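You operate a simulated robot arm through the tools that you are given. There is no shell and no other tool.

Carry out the task below with a simulated robot arm. There is one attempt and no reset: what you move stays moved.

JOB
Roll the stainless blank flat at 1, then bead it at 2.
Fine: it lies on the feed rail; one pass each, back on the rail between them; gap knob to 0, blank left in the zinc out tray.

Only the result counts: the job must be done as asked and must still hold three seconds after the hand-in. Knocking over, shifting, dropping, spilling or breaking anything else fails it.

ROBOT AND FRAMES
A 7-joint arm with a two-finger parallel gripper, fixed in place. Base frame: the origin is at the foot of the arm, x ahead of it, y to its left, z up. Lengths are in cm, angles in degrees, forces in N, time in s.
Its first joint turns from -166.0 to 166.0 degrees. Payload 4.4 kg.
Tool frame: the origin (TCP) lies between the finger pads and is the grasp point; the fingertips stand 2.3 cm ahead of it; z points along the fingers, y is the line along which they close. The gripper opens to 9.4 cm. The fingers are 3.8 cm wide and 1 cm thick; the gripper's body (5.4 by 9.6 cm) begins 3.9 cm behind the TCP.
Orientation is that of the tool frame in the base frame, as a unit quaternion [x, y, z, w]. With the fingers straight down and closing along the base's y, the tool's x points along the base's -x, its y along +y and its z along -z.

CONTROLS
- The arm moves only by the tool play_rows. Its argument "plan" is one flat list of numbers, 7 for each row, row after row: the shift along the base's x, y, z in cm, then the turn, a rotation vector about the base's x, y, z in degrees, then the closure, from 0 (fully open) to 1 (shut). In form: [dx, dy, dz, rx, ry, rz, grip, dx, dy, dz, rx, ry, rz, grip, ...]. A call has 1 to 20 rows; each row is the pose to reach, as a shift and turn from the pose commanded when the call began. A row lasts 0.2 s, in which the tool goes at most 5 cm and 8.6 degrees; a call with a longer step from one row to the next is refused whole, and so is a gripper value outside its range. Where a pose cannot be reached the arm comes as near as it can. A force on the tool above 40 N (or 10 N above the force at the start of the call, whichever is more), or a blocked arm, ends the call early, and 0.2 s more pass. The fingers move at their own pace (about 7.2 cm/s each) and stop on an object; they squeeze with about 27 N. The grip force told is the motor's: it shows also when the fingers shut on nothing. Time passes only in rows, and 0.2 s behind the last, so rows that repeat a pose let the fingers close. It gives the time, the measured TCP pose, the force on the tool (base axes), the opening and the grip force at its end, in the units of the frame above (readings bear some noise), with the torque about the TCP (base axes, N m) and any sound that the robot's microphone picked up.
- Cameras (640 x 400 px; columns grow to the right, rows downward): "scene" is fixed at [5.1, 50.04, 154.49]; the picture's right is [-0.36, -0.93, 0.00], its down [-0.24, 0.09, -0.97] and it looks along [0.90, -0.35, -0.26] (base axes); focal length 361 px, centre (320, 200). "wrist" rides on the gripper at [8.6, 1.6, -7.4] in the tool frame; the picture's right is [-0.18, 0.98, 0.00], its down [-0.58, -0.11, -0.81] and it looks along [-0.79, -0.15, 0.59] (tool axes); focal length 243 px, centre (320, 200).
- grab_frame(camera): a new picture of that camera. No time passes.
- pixel_to_xyz(camera, pixels): for up to 12 pixels [column, row] of the newest picture of that camera ("zoom" is the newest enlarged one), the place [x, y, z] in the base frame of the surface seen there, good to about 0.2 cm. No time passes.
- inspect(camera, box): a new picture of the part [left, top, right, bottom] of that camera's present view, enlarged. No time passes.
- sign_off(): hands the job in; it is judged then, once.

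Unless the task says otherwise, let go and move clear before handing in.

The tools are called as a command line: name --argument value ..., lists and objects as JSON in quotes. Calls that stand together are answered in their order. play_rows: Moves the arm, as the interface text tells. Its arguments: {"type":"object","properties":{"plan":{"type":"array","items":{"type":"number"}}},"required":["plan"]} The other tools are called the same way: grab_frame (camera) takes a picture; pixel_to_xyz (camera, pixels) gives the place of the surface under pixels of a picture; inspect (camera, box) takes an enlarged picture of a part of a camera's view; sign_off () hands the job in.

At the start:

```text
clock: 0.0
position: [62.88, 49.42, 143.33]
tcp_rot: [-0.001, 1.0, 0.0, 0.0]
force: [0.1, -0.7, 0.5]
wrist_torque: [0.0, 0.02, 0.0]
grip_width: 9.43
gripper_force: 0.1
```

scene: 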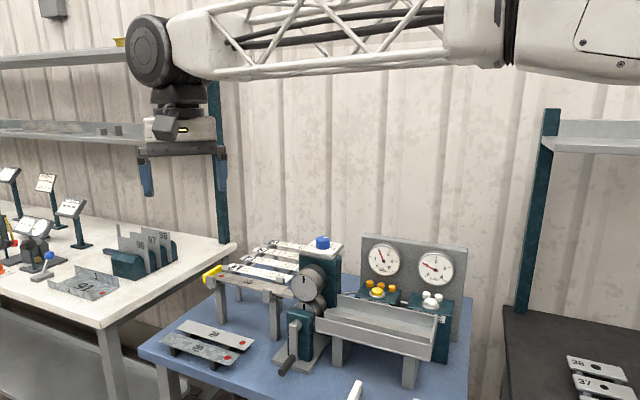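
wrist: 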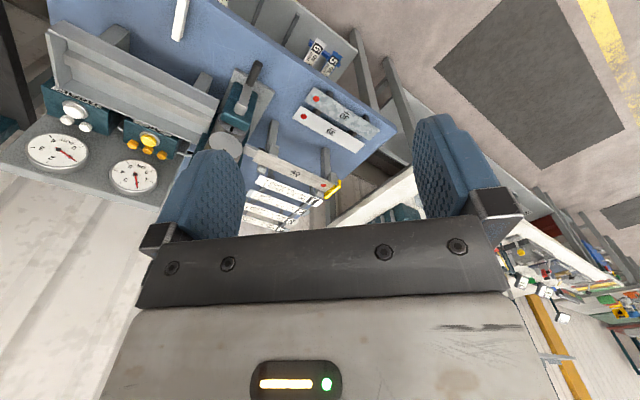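

The scene shows a blue table with a rolling machine (station 1 at about px 310,290), a feed rail at left (px 250,275), an out tray at right (px 385,325), and gauges. I'll zoom in on the details before moving.

inspect --camera "scene" --box '[190, 220, 350, 320]'

inspect --camera "scene" --box '[270, 230, 480, 400]'

inspect --camera "scene" --box '[0, 150, 240, 300]'

inspect --camera "scene" --box '[130, 280, 370, 400]'

inspect --camera "wrist" --box '[0, 0, 400, 250]'

inspect --camera "scene" --box '[500, 250, 640, 400]'

```text
4.00 times, centred on (270, 270) of scene
```

zoom: 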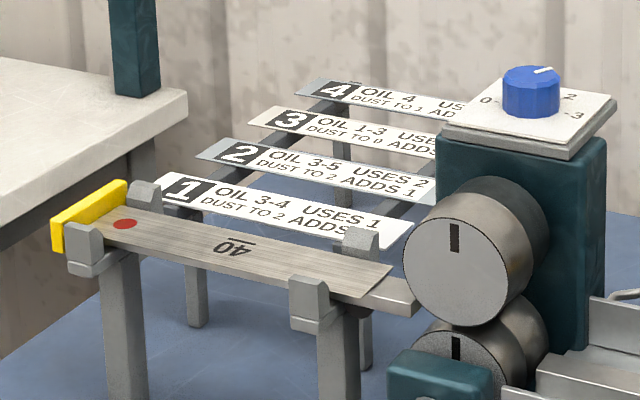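

```text
2.35 times, centred on (375, 315) of scene
```

zoom: 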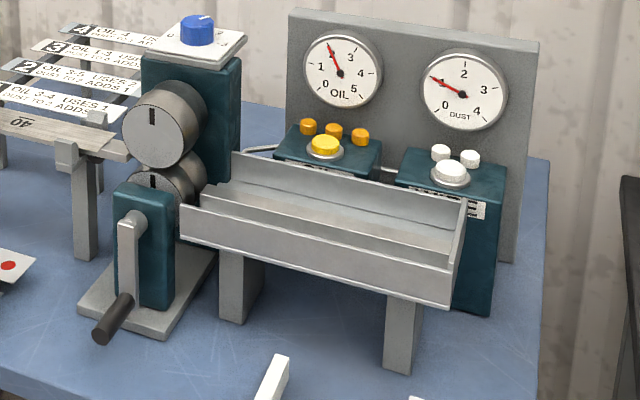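

```text
2.67 times, centred on (120, 225) of scene
```

zoom: 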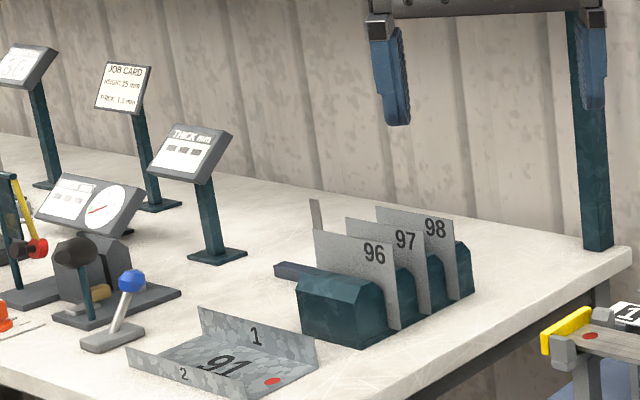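

```text
2.67 times, centred on (250, 340) of scene
```

zoom: 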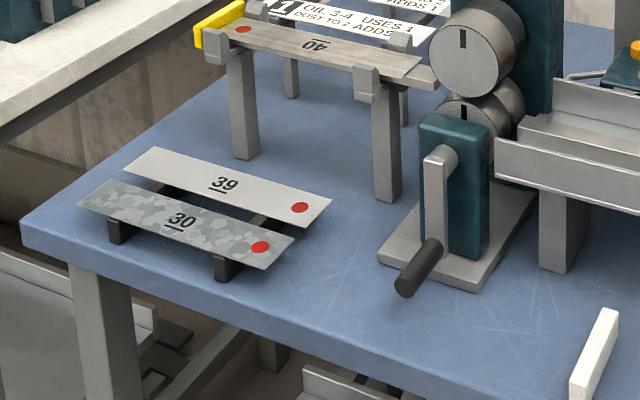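

```text
1.60 times, centred on (200, 125) of wrist
```

zoom: 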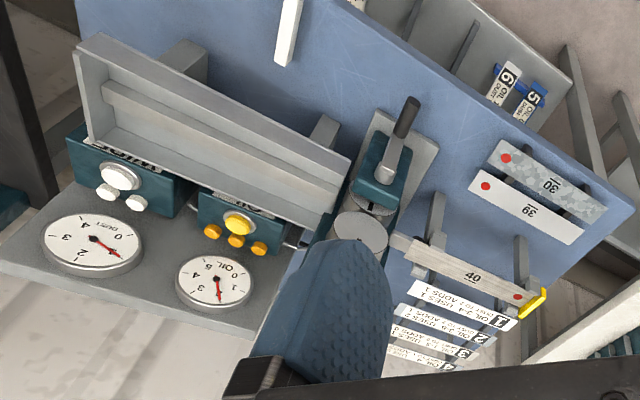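

```text
2.67 times, centred on (570, 325) of scene
```

zoom: 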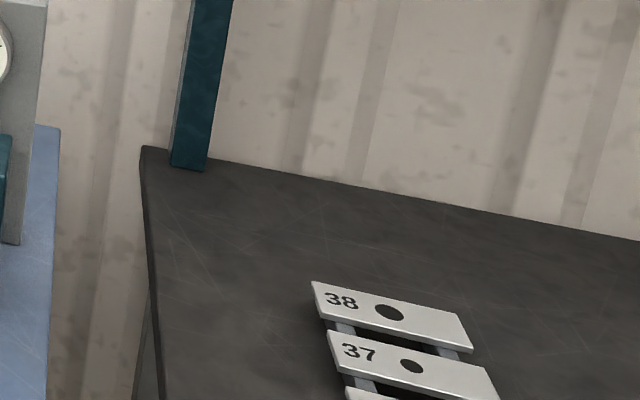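

The first zooms show blank 40 on the rail (yellow stop at its far end), the blue gap knob, the crank at px 290,360, and oil and dust gauges with buttons. I'll zoom further on labels, gauges and knob, and take coordinates.

inspect --camera "scene" --box '[295, 230, 350, 265]'

inspect --camera "scene" --box '[355, 235, 465, 330]'

inspect --camera "scene" --box '[225, 235, 310, 290]'

inspect --camera "wrist" --box '[250, 130, 350, 230]'

inspect --camera "wrist" --box '[290, 20, 360, 90]'

inspect --camera "wrist" --box '[20, 80, 180, 200]'

pixel_to_xyz --camera "scene" --pixels '[[322, 243], [220, 277], [248, 280], [284, 291], [309, 280], [287, 365], [378, 291], [430, 301], [382, 320], [300, 365], [205, 278], [330, 312]]'

```text
11.43 times, centred on (322, 248) of scene
```

zoom: 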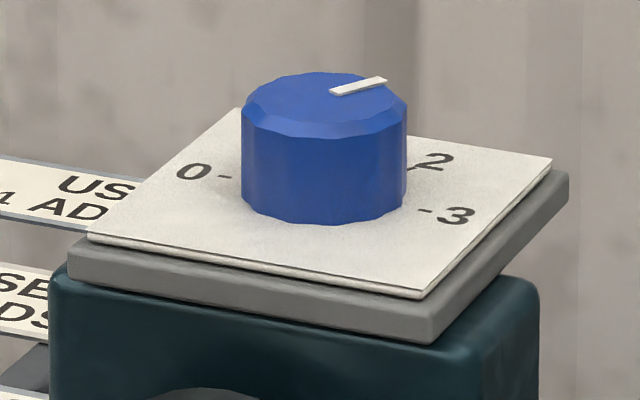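

```text
4.21 times, centred on (410, 282) of scene
```

zoom: 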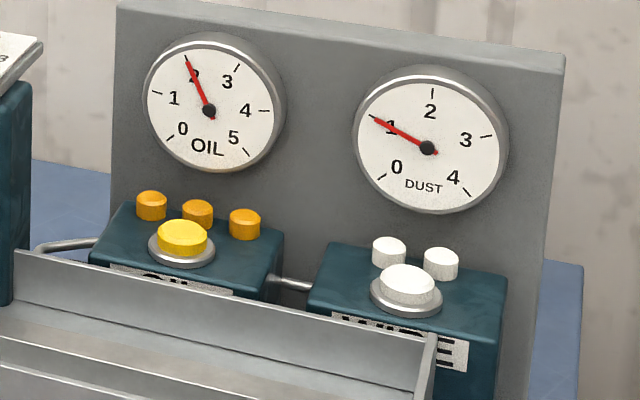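

```text
7.27 times, centred on (268, 262) of scene
```

zoom: 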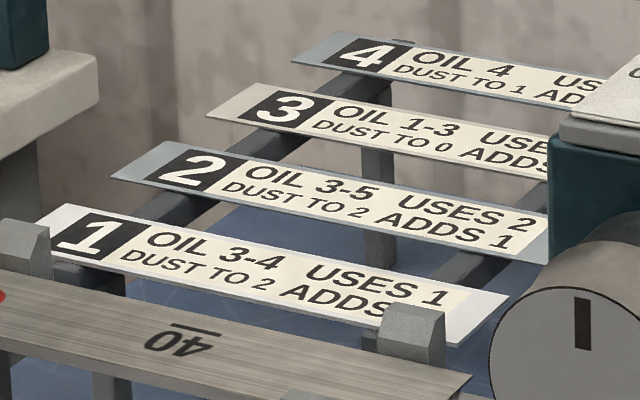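

```text
4.00 times, centred on (300, 180) of wrist
```

zoom: 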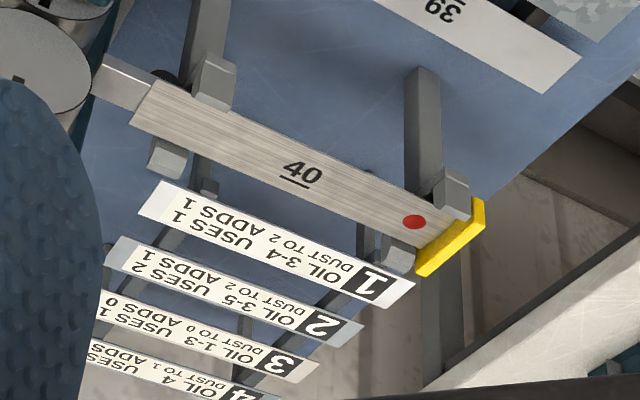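

```text
5.71 times, centred on (325, 55) of wrist
```

zoom: 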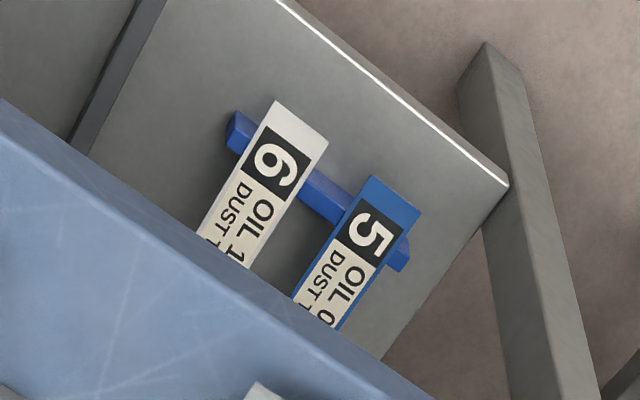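

```text
3.33 times, centred on (100, 140) of wrist
```

zoom: 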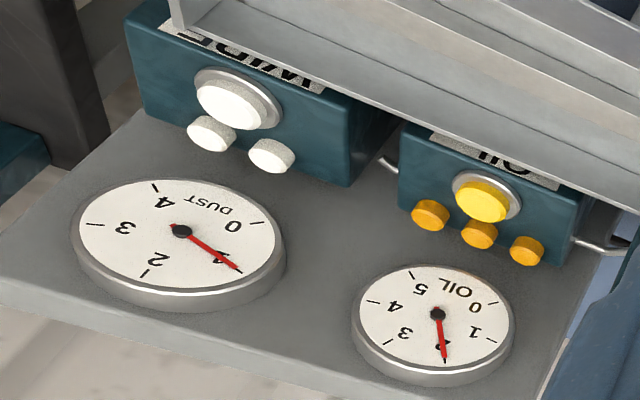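

```text
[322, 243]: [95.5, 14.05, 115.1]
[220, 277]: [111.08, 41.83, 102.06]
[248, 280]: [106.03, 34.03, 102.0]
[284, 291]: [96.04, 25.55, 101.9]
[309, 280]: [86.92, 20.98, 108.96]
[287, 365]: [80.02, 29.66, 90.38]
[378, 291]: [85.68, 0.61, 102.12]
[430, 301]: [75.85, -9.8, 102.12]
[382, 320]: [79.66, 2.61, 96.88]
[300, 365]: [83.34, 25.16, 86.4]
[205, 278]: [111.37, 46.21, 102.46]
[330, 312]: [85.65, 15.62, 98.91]
```

Gauges read oil 2 and dust 1; cards 1 and 2 give the oil and dust limits per pass. I'll zoom on the rail and map its geometry exactly.

inspect --camera "scene" --box '[190, 255, 310, 330]'

pixel_to_xyz --camera "zoom" --pixels '[[80, 105], [540, 190], [130, 70], [500, 242], [100, 160], [75, 90], [170, 40], [470, 200], [470, 120], [610, 200], [205, 40], [180, 120]]'

inspect --camera "scene" --box '[270, 250, 350, 390]'

```text
5.33 times, centred on (250, 292) of scene
```

zoom: 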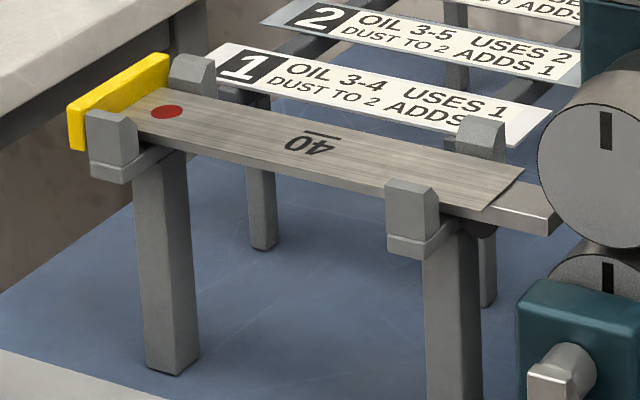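

```text
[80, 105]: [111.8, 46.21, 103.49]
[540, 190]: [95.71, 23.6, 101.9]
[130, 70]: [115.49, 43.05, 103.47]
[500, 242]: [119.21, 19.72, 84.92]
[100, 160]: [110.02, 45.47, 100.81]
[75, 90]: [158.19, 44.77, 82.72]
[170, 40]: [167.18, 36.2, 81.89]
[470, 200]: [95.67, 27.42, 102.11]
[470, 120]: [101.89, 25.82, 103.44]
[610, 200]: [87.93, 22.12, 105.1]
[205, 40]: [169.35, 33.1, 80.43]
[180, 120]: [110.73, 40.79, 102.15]
```

```text
2.86 times, centred on (310, 320) of scene
```

zoom: 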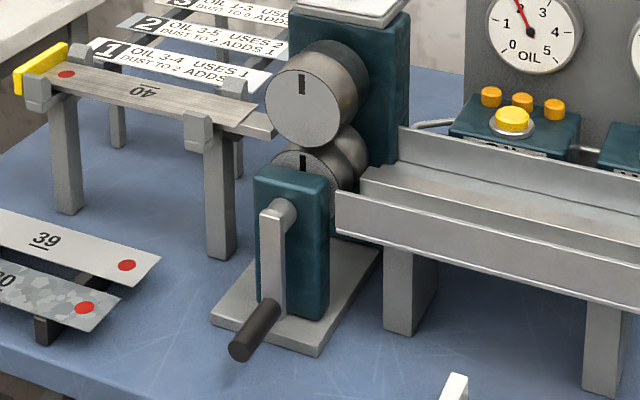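

The rail runs from about (113.5,44.5) to (95.5,23.5) at z≈102, with the table at z≈85. I'll check clearances and then move the wrist camera over the machine for a close look.

pixel_to_xyz --camera "scene" --pixels '[[218, 150], [70, 60], [140, 55], [100, 140], [230, 250], [320, 160], [355, 390], [400, 245], [452, 255], [545, 150], [160, 30], [232, 335]]'

play_rows --plan '[4, -2, 0, 0, 0, 0, 0, 8, -4, 0, 0, 0, 0, 0, 12, -6, 0, 0, 0, 0, 0, 16, -8, 0, 0, 0, 0, 0, 20, -10, 0, 0, 0, 0, 0, 23, -12, 0, 0, 0, 0, 0]'

grab_frame --camera "wrist"

grab_frame --camera "scene"

```text
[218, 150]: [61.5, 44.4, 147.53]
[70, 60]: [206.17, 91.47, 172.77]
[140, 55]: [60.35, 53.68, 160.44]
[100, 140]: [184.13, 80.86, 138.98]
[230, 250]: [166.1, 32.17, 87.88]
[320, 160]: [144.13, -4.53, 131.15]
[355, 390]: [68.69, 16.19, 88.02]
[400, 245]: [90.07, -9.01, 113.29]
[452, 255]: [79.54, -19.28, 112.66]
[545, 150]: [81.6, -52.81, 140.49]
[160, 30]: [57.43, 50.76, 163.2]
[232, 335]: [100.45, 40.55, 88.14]
```

```text
clock: 1.4
position: [85.59, 37.53, 143.53]
tcp_rot: [0.0, 1.0, 0.001, 0.001]
force: [-0.5, -0.5, 0.2]
wrist_torque: [0.03, 0.01, 0.02]
grip_width: 9.39
gripper_force: 0.0
```

```text
taken
```

wrist: 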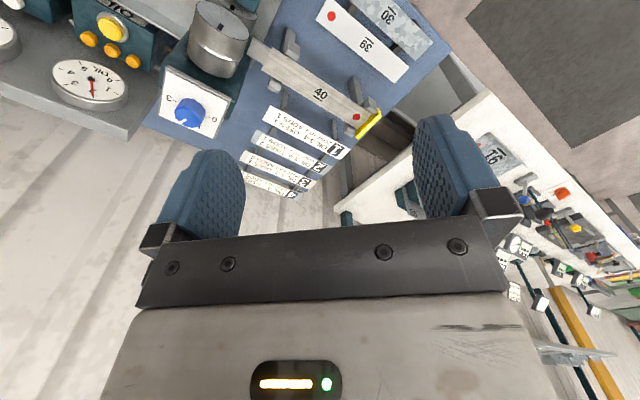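

```text
taken
```

scene: 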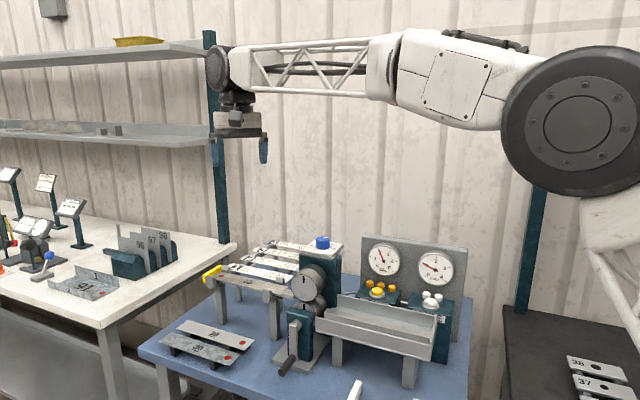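

inspect --camera "wrist" --box '[230, 90, 350, 200]'

inspect --camera "wrist" --box '[150, 0, 260, 140]'

inspect --camera "wrist" --box '[240, 30, 390, 140]'

```text
3.64 times, centred on (290, 145) of wrist
```

zoom: 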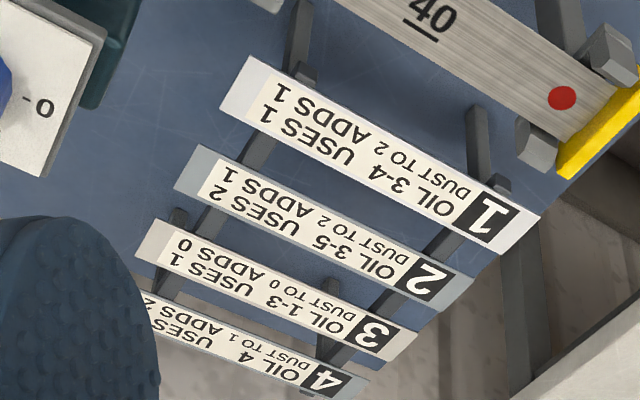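

```text
2.86 times, centred on (205, 70) of wrist
```

zoom: 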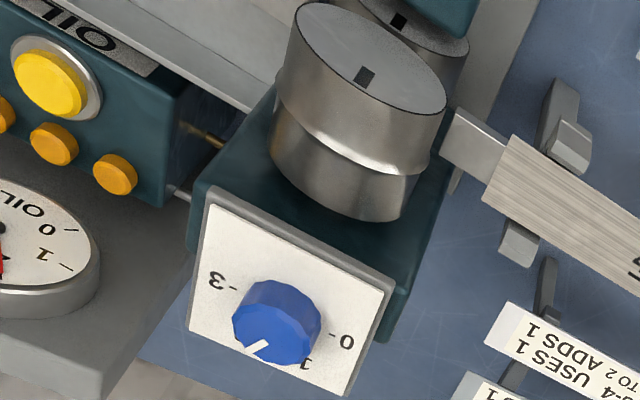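

```text
3.64 times, centred on (315, 85) of wrist
```

zoom: 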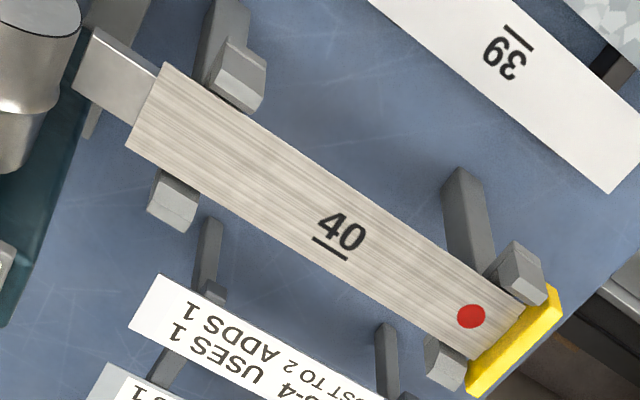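

Cards read: 1 = oil 3–4, uses 1, dust ≤2, adds 1; 2 = oil 3–5, uses 2, dust ≤2, adds 1. The knob points between 1 and 3, so at 2. I'll move the camera back for a look at the crank, tray and the front shelf.

play_rows --plan '[-4, -1, -2, 0, 0, 0, 0, -8, -2, -5, 0, 0, 0, 0, -12, -3, -8, 0, 0, 0, 0, -16, -4, -11, 0, 0, 0, 0, -20, -5, -14, 0, 0, 0, 0, -23, -6, -17, 0, 0, 0, 0, -25, -6.5, -20, 0, 0, 0, 0]'

grab_frame --camera "wrist"

inspect --camera "wrist" --box '[100, 0, 420, 200]'

```text
refused: row 2 steps farther than a row can; nothing moved
```

```text
taken
```

wrist: 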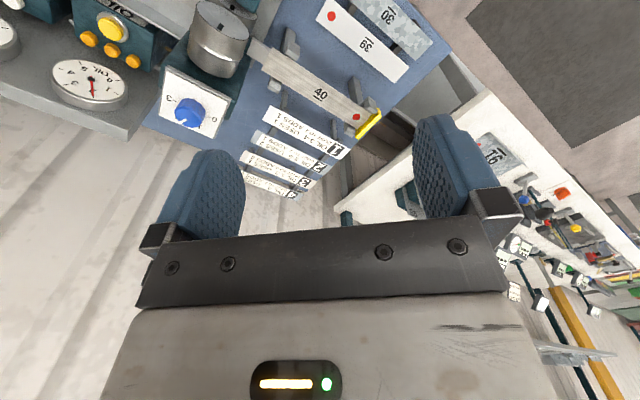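

```text
2.00 times, centred on (260, 100) of wrist
```

zoom: 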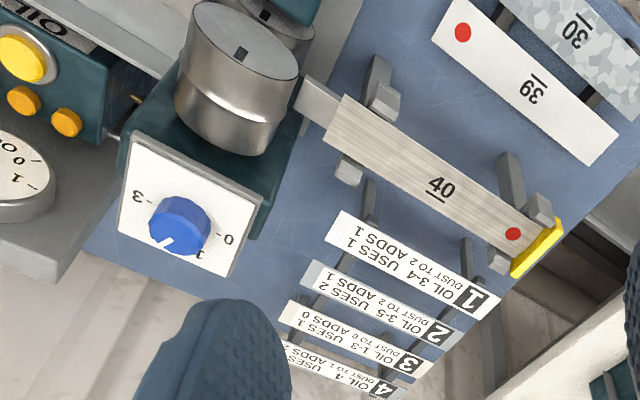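

The last move was refused for a too-long step. This zoom shows the rail well, so I'll map it first and then move in smaller steps.

pixel_to_xyz --camera "zoom" --pixels '[[344, 97], [326, 138], [538, 226], [515, 252], [308, 82], [300, 115], [180, 222], [160, 243], [203, 207], [380, 103], [350, 170], [240, 60]]'

play_rows --plan '[-3.5, -1, -2.5, 0, 0, 0, 0, -7, -2, -5, 0, 0, 0, 0, -10.5, -3, -8, 0, 0, 0, 0, -14, -4, -11, 0, 0, 0, 0, -17.5, -5, -14, 0, 0, 0, 0, -21, -6, -17, 0, 0, 0, 0, -24.5, -6.5, -20, 0, 0, 0, 0]'

grab_frame --camera "wrist"

inspect --camera "wrist" --box '[100, 0, 420, 200]'

```text
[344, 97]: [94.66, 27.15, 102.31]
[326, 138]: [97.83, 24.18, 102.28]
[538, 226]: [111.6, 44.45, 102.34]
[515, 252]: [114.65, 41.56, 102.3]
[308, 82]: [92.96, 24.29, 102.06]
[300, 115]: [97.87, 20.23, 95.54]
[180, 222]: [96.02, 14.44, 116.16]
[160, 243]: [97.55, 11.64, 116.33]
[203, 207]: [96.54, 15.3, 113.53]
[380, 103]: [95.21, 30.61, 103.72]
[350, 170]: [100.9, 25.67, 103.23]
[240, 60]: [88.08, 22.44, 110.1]
```

```text
clock: 3.0
position: [61.45, 30.94, 123.31]
tcp_rot: [0.0, 1.0, 0.0, 0.001]
force: [0.0, -0.6, 0.6]
wrist_torque: [-0.02, -0.03, 0.05]
grip_width: 9.4
gripper_force: 0.1
```

```text
taken
```

wrist: 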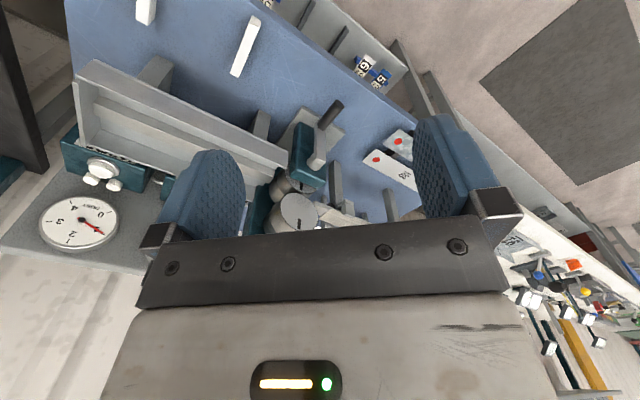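

```text
2.00 times, centred on (260, 100) of wrist
```

zoom: 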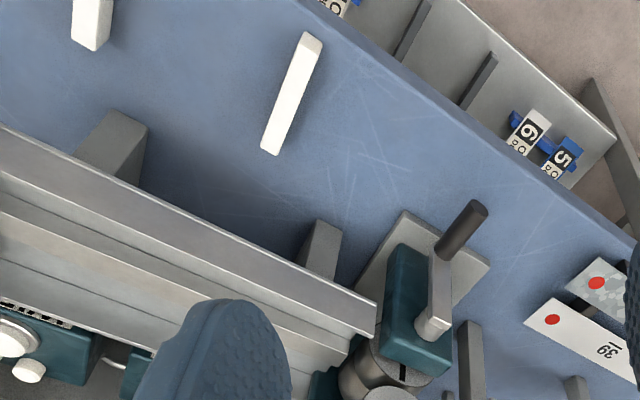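

The lower shelf in front of the table holds cards 5 and 6 and has dividers. I'll locate those and then shift the camera for a better look.

pixel_to_xyz --camera "zoom" --pixels '[[527, 130], [560, 155], [480, 80], [410, 30], [290, 95], [90, 20], [475, 215], [435, 325], [440, 260], [200, 240], [360, 295], [430, 230]]'

play_rows --plan '[-4, 0, 1, 0, 0, 0, 0, -8, 0, 2, 0, 0, 0, 0, -12, 0, 3, 0, 0, 0, 0, -16, 0, 4, 0, 0, 0, 0, -20, 0, 5, 0, 0, 0, 0, -23, 0, 5, 0, 0, 0, 0]'

grab_frame --camera "wrist"

inspect --camera "wrist" --box '[100, 0, 420, 200]'

```text
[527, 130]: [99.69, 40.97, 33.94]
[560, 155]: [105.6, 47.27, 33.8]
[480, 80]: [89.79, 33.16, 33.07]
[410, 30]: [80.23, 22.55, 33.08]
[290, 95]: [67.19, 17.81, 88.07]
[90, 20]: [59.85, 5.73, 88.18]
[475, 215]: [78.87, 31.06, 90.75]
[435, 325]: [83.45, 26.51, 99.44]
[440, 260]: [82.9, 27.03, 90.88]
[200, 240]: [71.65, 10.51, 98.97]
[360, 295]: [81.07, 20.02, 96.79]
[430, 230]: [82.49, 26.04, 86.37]
```

```text
clock: 4.4
position: [38.19, 31.06, 128.42]
tcp_rot: [0.0, 1.0, 0.0, 0.0]
force: [0.2, -0.2, -0.3]
wrist_torque: [-0.02, -0.01, 0.0]
grip_width: 9.39
gripper_force: 0.1
```

```text
taken
```

wrist: 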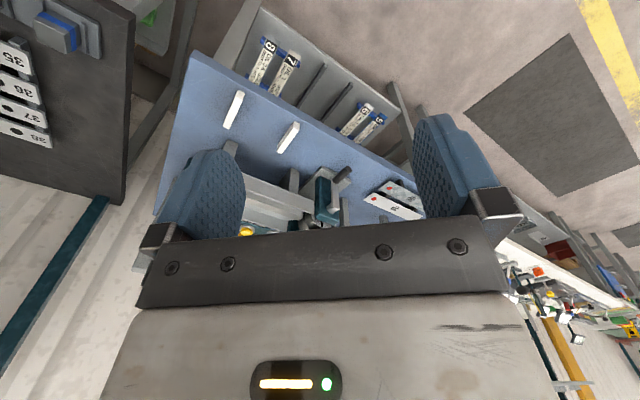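

```text
2.00 times, centred on (260, 100) of wrist
```

zoom: 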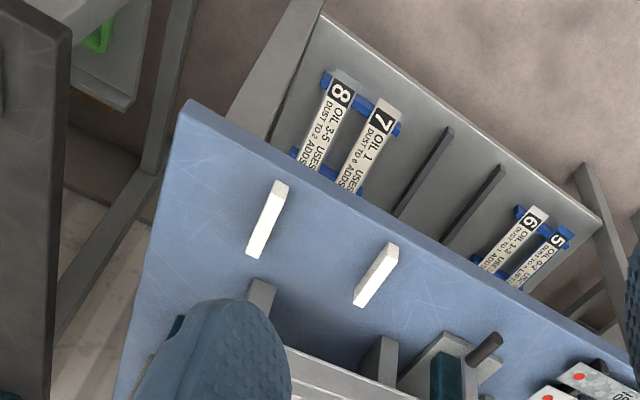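

Cards 5–8 sit on the lower shelf and don't matter here. Next I'll measure the OIL and WIPE buttons precisely and rotate the tool 45° while moving toward them, high above.

inspect --camera "scene" --box '[350, 270, 460, 340]'

pixel_to_xyz --camera "zoom" --pixels '[[155, 110], [190, 118], [128, 128], [115, 75], [165, 82], [240, 95], [150, 148], [460, 160], [490, 185], [440, 110], [520, 125], [60, 100]]'

pixel_to_xyz --camera "scene" --pixels '[[384, 259], [436, 268], [365, 240], [460, 250], [345, 297], [433, 325], [430, 345], [318, 322], [410, 330], [370, 310], [340, 303], [420, 320]]'

```text
5.71 times, centred on (405, 305) of scene
```

zoom: 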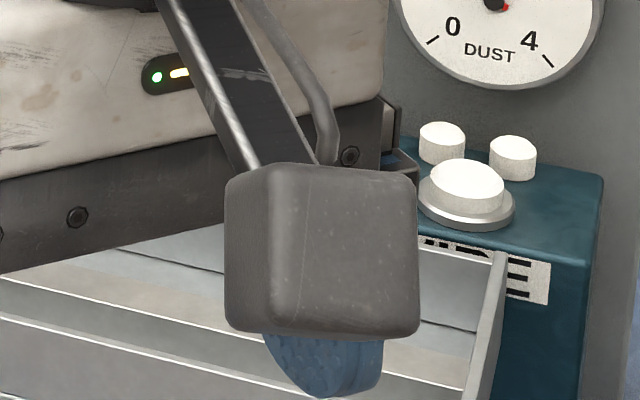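

```text
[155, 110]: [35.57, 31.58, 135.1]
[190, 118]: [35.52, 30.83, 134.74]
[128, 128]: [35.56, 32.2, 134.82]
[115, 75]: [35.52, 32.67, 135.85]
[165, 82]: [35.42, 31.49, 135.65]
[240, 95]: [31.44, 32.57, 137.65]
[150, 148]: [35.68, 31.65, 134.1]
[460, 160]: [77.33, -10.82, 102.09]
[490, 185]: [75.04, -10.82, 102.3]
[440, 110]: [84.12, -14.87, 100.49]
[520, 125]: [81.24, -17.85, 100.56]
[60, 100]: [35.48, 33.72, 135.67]
```

```text
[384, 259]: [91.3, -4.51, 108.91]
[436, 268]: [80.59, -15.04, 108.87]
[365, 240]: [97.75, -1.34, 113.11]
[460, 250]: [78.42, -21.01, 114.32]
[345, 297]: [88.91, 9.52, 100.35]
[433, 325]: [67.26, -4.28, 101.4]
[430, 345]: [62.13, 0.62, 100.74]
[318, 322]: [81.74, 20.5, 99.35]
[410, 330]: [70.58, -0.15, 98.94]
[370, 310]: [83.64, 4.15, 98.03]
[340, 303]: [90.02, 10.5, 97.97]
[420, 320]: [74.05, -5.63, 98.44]
```

The gripper blocks the scene's view of the buttons. I'll carry it over to above the OIL button, turning -44.4° about z so that the wrist camera faces the gauges.

play_rows --plan '[3.6, -2.3, 0, 0, 0, -4, 0, 7.2, -4.6, 0, 0, 0, -8, 0, 10.8, -6.9, 0, 0, 0, -12, 0, 14.4, -9.2, 0, 0, 0, -16, 0.3, 18, -11.5, 0, 0, 0, -20, 0.6, 21.6, -13.8, 0, 0, 0, -24, 1, 25.2, -16.1, 0, 0, 0, -28, 1, 28.8, -18.4, 0, 0, 0, -32, 1, 32.4, -20.7, 0, 0, 0, -36, 1, 36, -23, 0, 0, 0, -40, 1, 39.6, -25.3, 0, 0, 0, -44.4, 1, 43, -27.6, -2, 0, 0, -44.4, 1, 45, -28.5, -5, 0, 0, -44.4, 1]'

grab_frame --camera "wrist"

grab_frame --camera "scene"

```text
clock: 7.2
position: [83.53, 2.42, 123.37]
tcp_rot: [0.378, 0.926, 0.001, 0.001]
force: [-0.1, -0.8, -0.1]
wrist_torque: [0.05, -0.03, 0.0]
grip_width: 0.01
gripper_force: 26.7
```

```text
taken
```

wrist: 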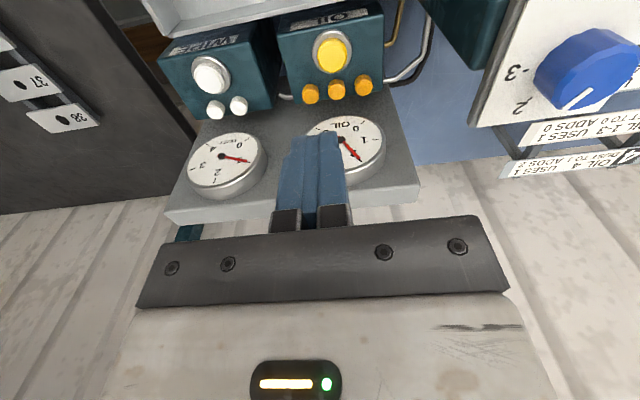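

```text
taken
```

scene: 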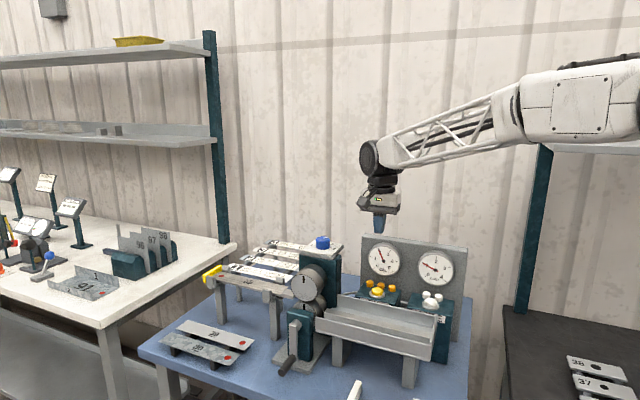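

From here the wrist sees the buttons, both gauges and the knob dial (px 580,90). I'll zoom in on each and take positions.

inspect --camera "wrist" --box '[460, 0, 640, 180]'

inspect --camera "wrist" --box '[150, 0, 400, 200]'

pixel_to_xyz --camera "wrist" --pixels '[[333, 55], [333, 42], [333, 68], [322, 55], [345, 55], [310, 90], [337, 88], [364, 84], [210, 76], [590, 62], [580, 95], [320, 15]]'

```text
2.22 times, centred on (550, 90) of wrist
```

zoom: 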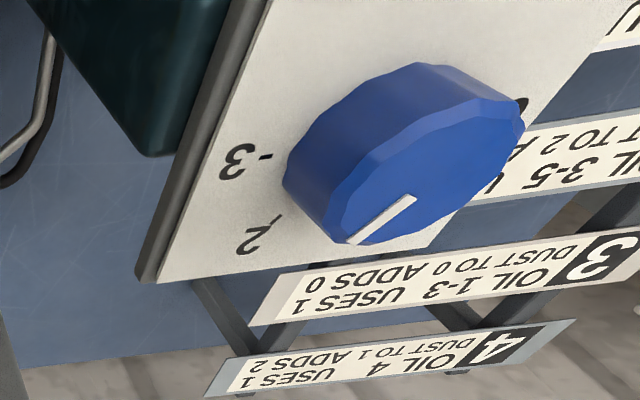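

```text
2.00 times, centred on (275, 100) of wrist
```

zoom: 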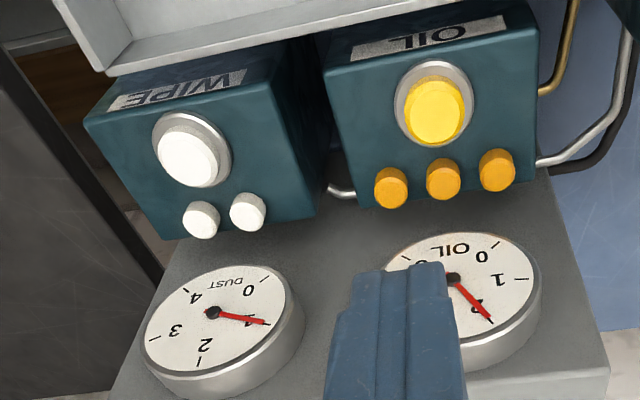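

```text
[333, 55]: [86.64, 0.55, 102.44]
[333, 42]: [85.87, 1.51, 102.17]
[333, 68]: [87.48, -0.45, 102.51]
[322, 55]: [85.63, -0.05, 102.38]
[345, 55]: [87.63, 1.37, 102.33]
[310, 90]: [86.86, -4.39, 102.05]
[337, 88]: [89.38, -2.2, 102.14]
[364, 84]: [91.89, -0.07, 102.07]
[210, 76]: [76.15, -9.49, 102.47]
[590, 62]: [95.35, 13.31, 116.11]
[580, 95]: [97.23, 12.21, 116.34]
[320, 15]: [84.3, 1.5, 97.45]
```

The OIL button centre is at (86.6,0.6,102.4), with the indicator pegs 3.9 cm behind it. I'll come down above it with the fingers shut.

play_rows --plan '[2.8, -1.6, -2, 0, 0, 0, 1, 2.8, -1.6, -6, 0, 0, 0, 1, 2.8, -1.6, -10, 0, 0, 0, 1, 2.8, -1.6, -13, 0, 0, 0, 1, 2.8, -1.6, -16, 0, 0, 0, 1, 2.8, -1.6, -17.5, 0, 0, 0, 1]'

grab_frame --camera "wrist"

inspect --camera "scene" --box '[340, 230, 480, 330]'

```text
clock: 8.6
position: [86.35, 0.83, 105.7]
tcp_rot: [0.377, 0.926, 0.0, 0.002]
force: [0.2, -0.5, 0.0]
wrist_torque: [0.02, 0.02, -0.02]
grip_width: 0.0
gripper_force: 26.9
```

```text
taken
```

wrist: 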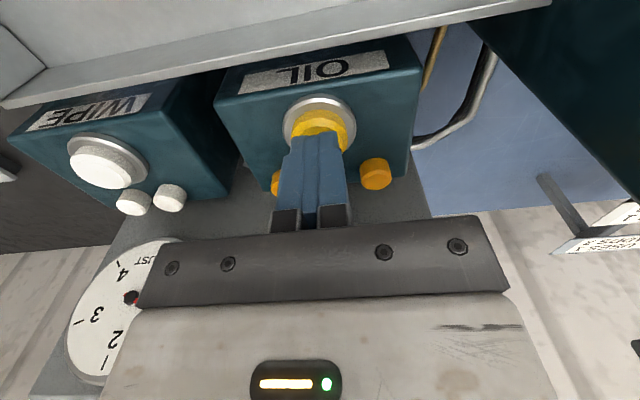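

```text
4.00 times, centred on (410, 280) of scene
```

zoom: 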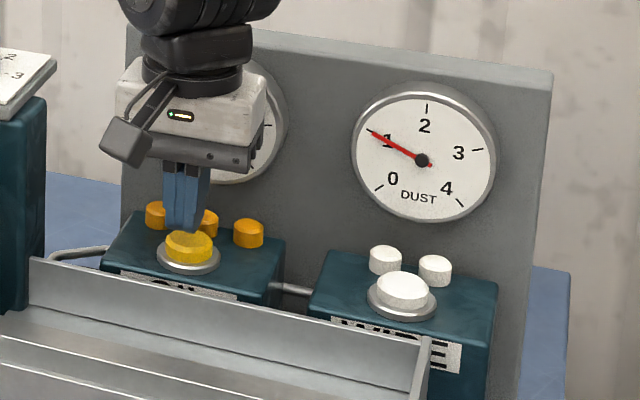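

The fingertips are right above the yellow button. I'll press slowly down about 2 cm and lift back up.

play_rows --plan '[0, 0, -0.5, 0, 0, 0, 1, 0, 0, -1, 0, 0, 0, 1, 0, 0, -1.2, 0, 0, 0, 1, 0, 0, -1.4, 0, 0, 0, 1, 0, 0, -1.6, 0, 0, 0, 1, 0, 0, -1.8, 0, 0, 0, 1]'

```text
clock: 10.0
position: [86.31, 0.86, 104.08]
tcp_rot: [0.378, 0.926, 0.0, 0.001]
force: [-1.2, 0.4, 2.9]
wrist_torque: [0.0, 0.03, -0.03]
grip_width: 0.0
gripper_force: 26.6
heard: click
```

A click was heard, so the press registered. I'll lift off and read the gauge.

play_rows --plan '[0, 0, 1, 0, 0, 0, 1, 0, 0, 4, 0, 0, 0, 1, 0, 0, 8, 0, 0, 0, 1, 0, 0, 12, 0, 0, 0, 1, 0, 0, 16, 0, 0, 0, 1, 0, 0, 19, 0, 0, 0, 1, 0, 0, 21, 0, 0, 0, 1]'

inspect --camera "scene" --box '[340, 230, 480, 330]'

inspect --camera "wrist" --box '[150, 0, 400, 200]'

```text
clock: 11.6
position: [86.08, 0.84, 125.12]
tcp_rot: [0.378, 0.926, 0.001, 0.0]
force: [0.6, -0.5, -1.3]
wrist_torque: [0.0, 0.03, 0.02]
grip_width: 0.0
gripper_force: 27.0
```

```text
4.00 times, centred on (410, 280) of scene
```

zoom: 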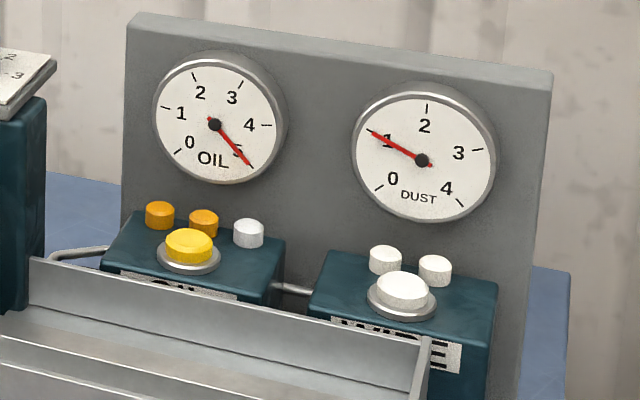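

```text
2.00 times, centred on (275, 100) of wrist
```

zoom: 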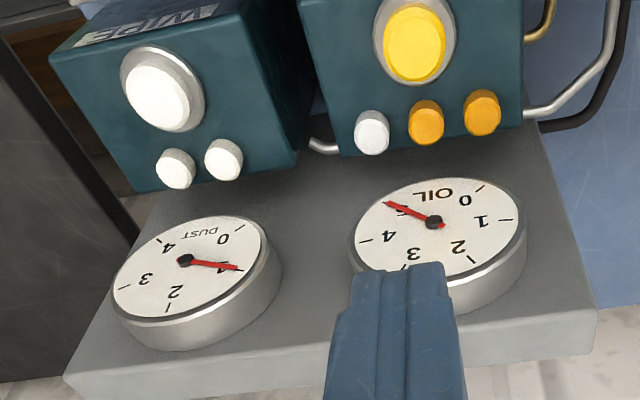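

One press took the oil gauge from 2 to 5 and used one peg, so a press adds 3 or fills up. Card 1 needs 3–4, so I must find how oil comes down. I'll read both button labels and check whether the reading holds.

play_rows --plan '[-3, -2.8, 0, 0, 0, 0, 1, -6, -5.6, 0, 0, 0, 0, 1, -9, -8.4, 0, 0, 0, 0, 1, -9.9, -10, 0, 0, 0, 0, 1]'

grab_frame --camera "wrist"

inspect --camera "wrist" --box '[250, 0, 500, 200]'

inspect --camera "scene" --box '[350, 235, 470, 330]'

```text
clock: 12.6
position: [76.22, -9.17, 125.08]
tcp_rot: [0.378, 0.926, 0.0, 0.0]
force: [-1.3, -0.3, 0.1]
wrist_torque: [0.03, -0.01, 0.01]
grip_width: 0.0
gripper_force: 26.8
```

```text
taken
```

wrist: 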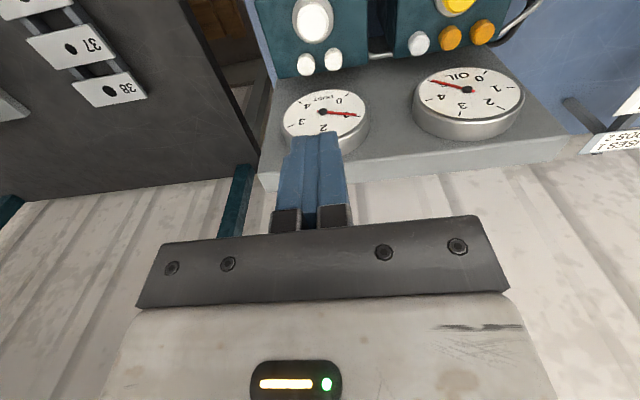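

```text
2.00 times, centred on (375, 100) of wrist
```

zoom: 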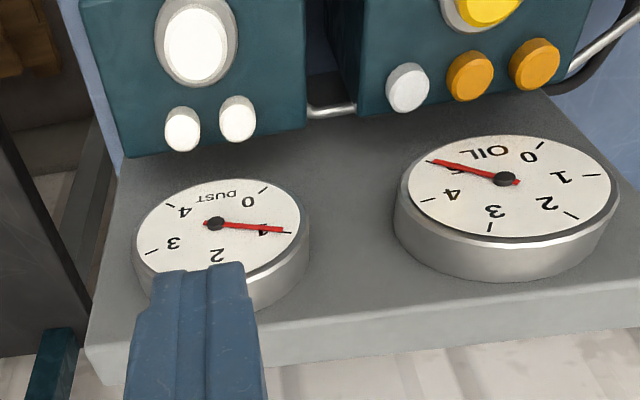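

```text
4.21 times, centred on (410, 282) of scene
```

zoom: 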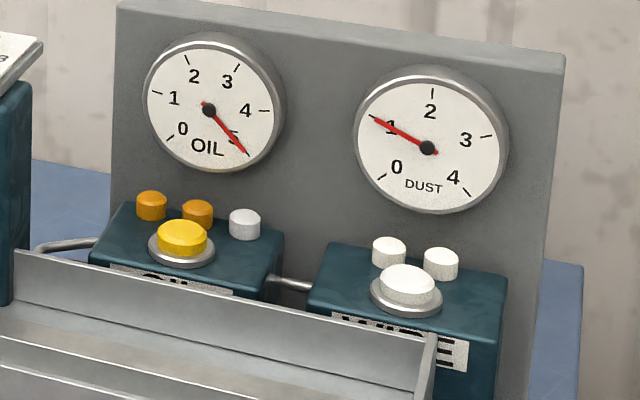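

The oil holds at 5. WIPE is the only other control (two white pegs), and a pipe links the two boxes, so wiping may also take oil off. Dust is low, so one wipe is spare, and I'll measure the WIPE dome.

pixel_to_xyz --camera "wrist" --pixels '[[313, 20], [313, 5], [313, 32], [300, 20], [326, 20], [305, 66], [333, 60]]'

```text
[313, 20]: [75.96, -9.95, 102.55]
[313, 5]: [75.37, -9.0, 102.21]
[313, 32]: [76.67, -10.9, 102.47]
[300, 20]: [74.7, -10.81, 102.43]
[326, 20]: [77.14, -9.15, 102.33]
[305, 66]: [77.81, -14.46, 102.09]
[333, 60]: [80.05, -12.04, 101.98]
```

play_rows --plan '[-0.5, -0.5, -4, 0, 0, 0, 1, -0.5, -0.5, -8, 0, 0, 0, 1, -0.5, -0.5, -12, 0, 0, 0, 1, -0.5, -0.5, -16, 0, 0, 0, 1, -0.5, -0.5, -19, 0, 0, 0, 1, -0.5, -0.5, -20, 0, 0, 0, 1, -0.5, -0.5, -20.4, 0, 0, 0, 1, -0.5, -0.5, -20.7, 0, 0, 0, 1, -0.5, -0.5, -20.95, 0, 0, 0, 1, -0.5, -0.5, -21.1, 0, 0, 0, 1]'

play_rows --plan '[0, 0, 2, 0, 0, 0, 1, 0, 0, 6, 0, 0, 0, 1, 0, 0, 10, 0, 0, 0, 1, 0, 0, 14, 0, 0, 0, 1, 0, 0, 18, 0, 0, 0, 1, 0, 0, 21, 0, 0, 0, 1]'

inspect --camera "scene" --box '[350, 235, 470, 330]'

inspect --camera "wrist" --box '[250, 0, 500, 200]'

```text
clock: 14.8
position: [75.74, -9.69, 104.03]
tcp_rot: [0.378, 0.926, 0.0, 0.002]
force: [-1.4, -3.6, 7.5]
wrist_torque: [-0.11, -0.01, 0.02]
grip_width: 0.01
gripper_force: 27.3
heard: click
```

```text
clock: 16.2
position: [75.75, -9.45, 125.0]
tcp_rot: [0.377, 0.926, 0.001, 0.001]
force: [0.4, -0.4, 0.4]
wrist_torque: [-0.01, -0.04, 0.01]
grip_width: 0.01
gripper_force: 27.1
```

```text
4.21 times, centred on (410, 282) of scene
```

zoom: 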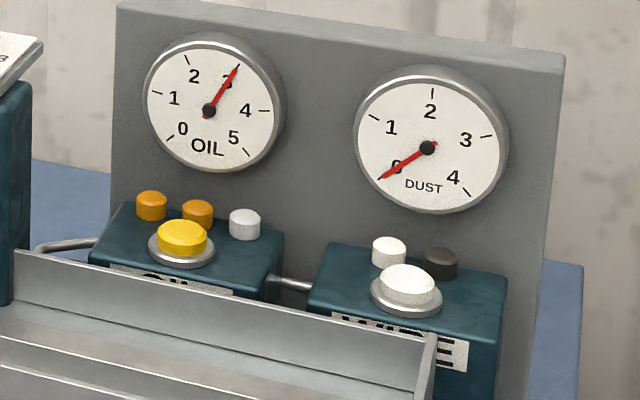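

```text
2.00 times, centred on (375, 100) of wrist
```

zoom: 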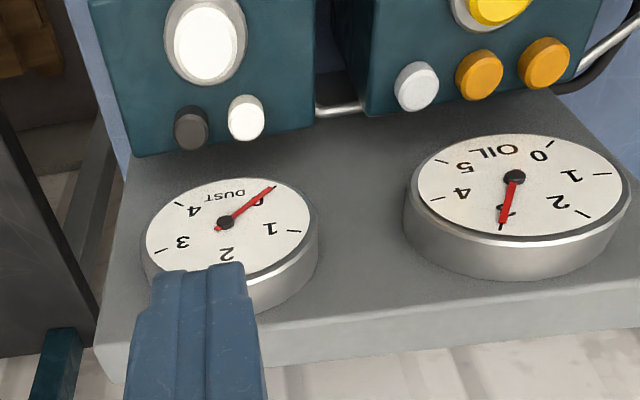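

The wipe set dust to 0 and took oil down by 2: oil 3, dust 0, which fits card 1. Next comes the gap knob, so I'll move to where the wrist sees the dial.

play_rows --plan '[3, 3, 1, 0, 0, 0, 1, 6, 6, 2, 0, 0, 0, 0.8, 9, 9, 3, 0, 0, 0, 0.6, 10.5, 12, 4, 0, 0, 0, 0.4, 12, 15, 5, 0, 0, 0, 0.2, 12, 17, 5, 0, 0, 0, 0, 12, 17, 5, 0, 0, 0, 0]'

grab_frame --camera "wrist"

inspect --camera "wrist" --box '[320, 0, 520, 160]'

```text
clock: 17.8
position: [87.86, 7.2, 130.03]
tcp_rot: [0.378, 0.926, 0.0, 0.0]
force: [0.0, -1.0, -0.5]
wrist_torque: [-0.02, 0.05, -0.01]
grip_width: 9.38
gripper_force: 0.2
```

```text
taken
```

wrist: 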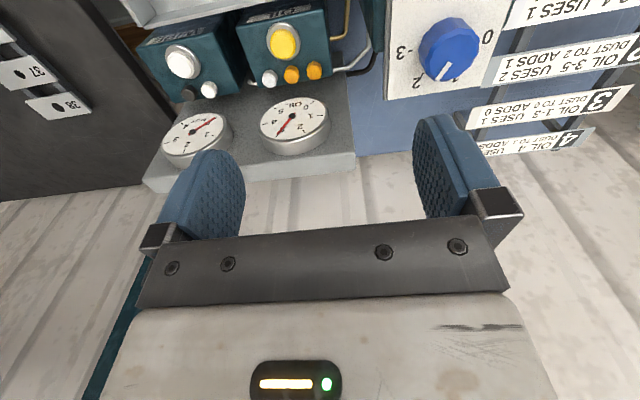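

```text
2.50 times, centred on (420, 80) of wrist
```

zoom: 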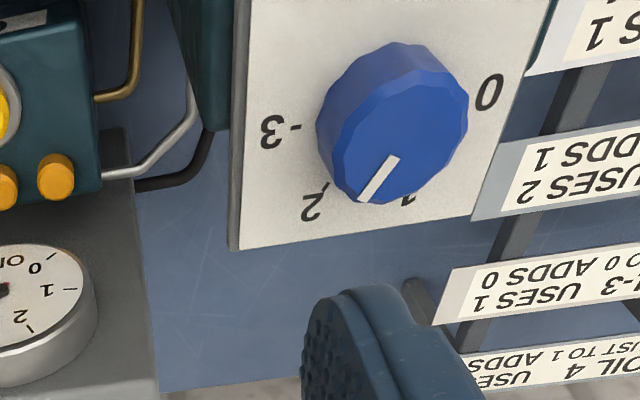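

pixel_to_xyz --camera "zoom" --pixels '[[392, 165], [365, 195], [320, 188], [295, 127], [478, 105], [405, 200], [410, 130], [410, 85], [455, 130], [355, 150], [390, 60], [250, 230]]'

```text
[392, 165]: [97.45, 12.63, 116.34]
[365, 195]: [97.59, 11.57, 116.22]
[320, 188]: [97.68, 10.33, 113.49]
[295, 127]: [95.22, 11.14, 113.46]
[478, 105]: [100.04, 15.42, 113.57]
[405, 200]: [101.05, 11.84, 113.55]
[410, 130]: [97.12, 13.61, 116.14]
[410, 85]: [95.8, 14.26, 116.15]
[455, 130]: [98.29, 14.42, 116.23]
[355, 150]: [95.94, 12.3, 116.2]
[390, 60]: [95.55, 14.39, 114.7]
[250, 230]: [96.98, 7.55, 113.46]
```

The knob centre is about (97.0,13.5), its top z≈116.2, and the dial positions are 60° apart with the pointer on 2. I'll move above the knob and check alignment.

play_rows --plan '[3, 2.1, 0, 0, 0, 0, 0, 6, 4.2, 0, 0, 0, 0, 0, 9.1, 6.3, -2, 0, 0, 0, 0, 9.1, 6.3, -6, 0, 0, 0, 0, 9.1, 6.3, -9, 0, 0, 0, 0]'

grab_frame --camera "wrist"

inspect --camera "scene" --box '[270, 190, 390, 290]'

```text
clock: 19.0
position: [96.95, 13.82, 121.15]
tcp_rot: [0.378, 0.926, 0.001, 0.002]
force: [-0.2, -0.3, 0.4]
wrist_torque: [0.02, -0.08, -0.01]
grip_width: 9.4
gripper_force: 0.1
```

```text
taken
```

wrist: 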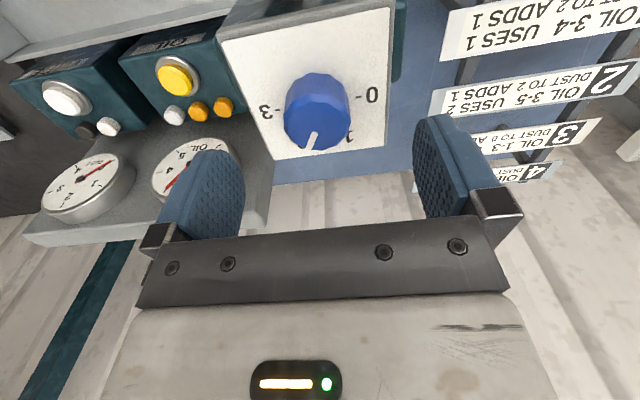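

```text
4.00 times, centred on (330, 240) of scene
```

zoom: 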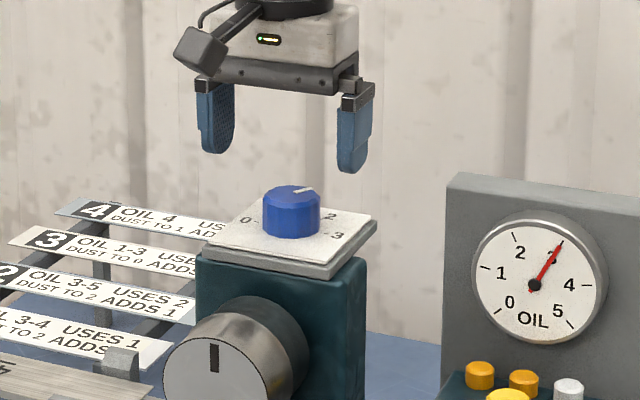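

pixel_to_xyz --camera "wrist" --pixels '[[290, 120], [346, 110], [318, 98], [316, 145], [318, 122], [312, 142], [285, 110], [349, 100]]'

```text
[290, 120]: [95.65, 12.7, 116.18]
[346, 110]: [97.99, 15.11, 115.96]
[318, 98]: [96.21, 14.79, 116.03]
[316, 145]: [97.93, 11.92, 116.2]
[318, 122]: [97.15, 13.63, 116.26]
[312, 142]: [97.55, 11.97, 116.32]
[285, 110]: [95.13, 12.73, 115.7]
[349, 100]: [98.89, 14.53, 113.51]
```

The knob is centred between the fingers at about (96.9,13.6). I'll lower to z≈116.2 and close on it.

play_rows --plan '[-0.05, -0.2, -2, 0, 0, 0, 0, -0.05, -0.2, -4, 0, 0, 0, 0, -0.05, -0.2, -4.9, 0, 0, 0, 0, -0.05, -0.2, -4.9, 0, 0, 0, 0.4, -0.05, -0.2, -4.9, 0, 0, 0, 0.6, -0.05, -0.2, -4.9, 0, 0, 0, 0.75, -0.05, -0.2, -4.9, 0, 0, 0, 0.75, -0.05, -0.2, -4.9, 0, 0, 0, 0.75]'

grab_frame --camera "wrist"

```text
clock: 20.8
position: [96.97, 13.35, 116.02]
tcp_rot: [0.378, 0.926, -0.001, -0.001]
force: [-11.6, -9.4, -0.2]
wrist_torque: [0.24, -0.32, -0.06]
grip_width: 4.18
gripper_force: 45.4
```

```text
taken
```

wrist: 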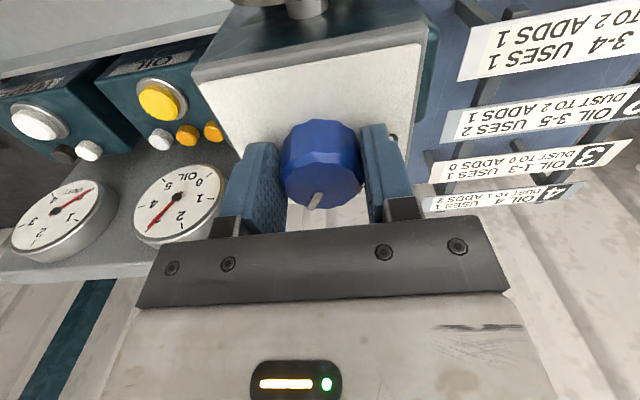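

The grip is firm (4.18 cm wide) but the side force shows I'm slightly off to the far side. I'll ease 0.25 cm toward the knob's centre, then turn +60° (counter-clockwise from above) to position 1.

play_rows --plan '[-0.2, -0.2, 0, 0, 0, 0, 0.75, -0.2, -0.2, 0, 0, 0, 7.5, 0.75, -0.2, -0.2, 0, 0, 0, 15, 0.75, -0.2, -0.2, 0, 0, 0, 22.5, 0.75, -0.2, -0.2, 0, 0, 0, 30, 0.75, -0.2, -0.2, 0, 0, 0, 37.5, 0.75, -0.2, -0.2, 0, 0, 0, 45, 0.75, -0.2, -0.2, 0, 0, 0, 52.5, 0.75, -0.2, -0.2, 0, 0, 0, 60, 0.75, -0.2, -0.2, 0, 0, 0, 60, 0.75]'

grab_frame --camera "wrist"

inspect --camera "scene" --box '[270, 190, 390, 290]'

```text
clock: 21.2
position: [96.78, 13.41, 116.0]
tcp_rot: [0.372, 0.928, 0.001, 0.003]
force: [12.4, 2.8, -3.0]
wrist_torque: [-0.57, 0.01, 0.01]
grip_width: 4.19
gripper_force: 44.8
stopped in row 2: the force on the tool passed its limit at 46 N (the readings are from after the stop); the commanded pose is now the measured one
```

```text
taken
```

wrist: 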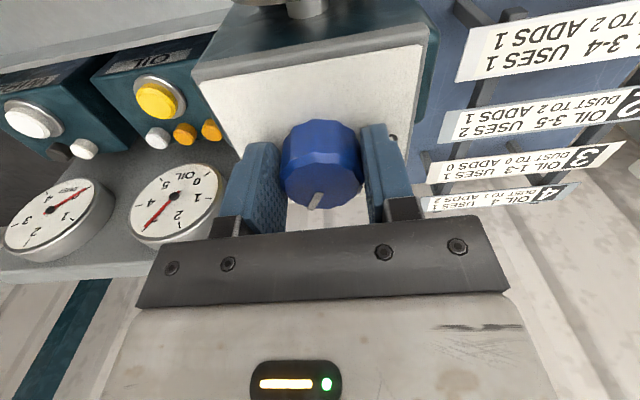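

```text
4.00 times, centred on (330, 240) of scene
```

zoom: 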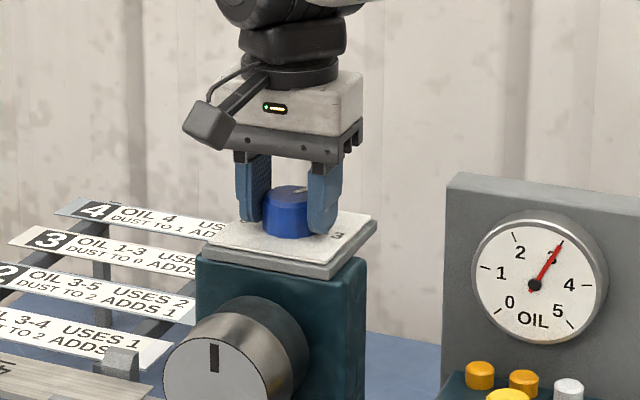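

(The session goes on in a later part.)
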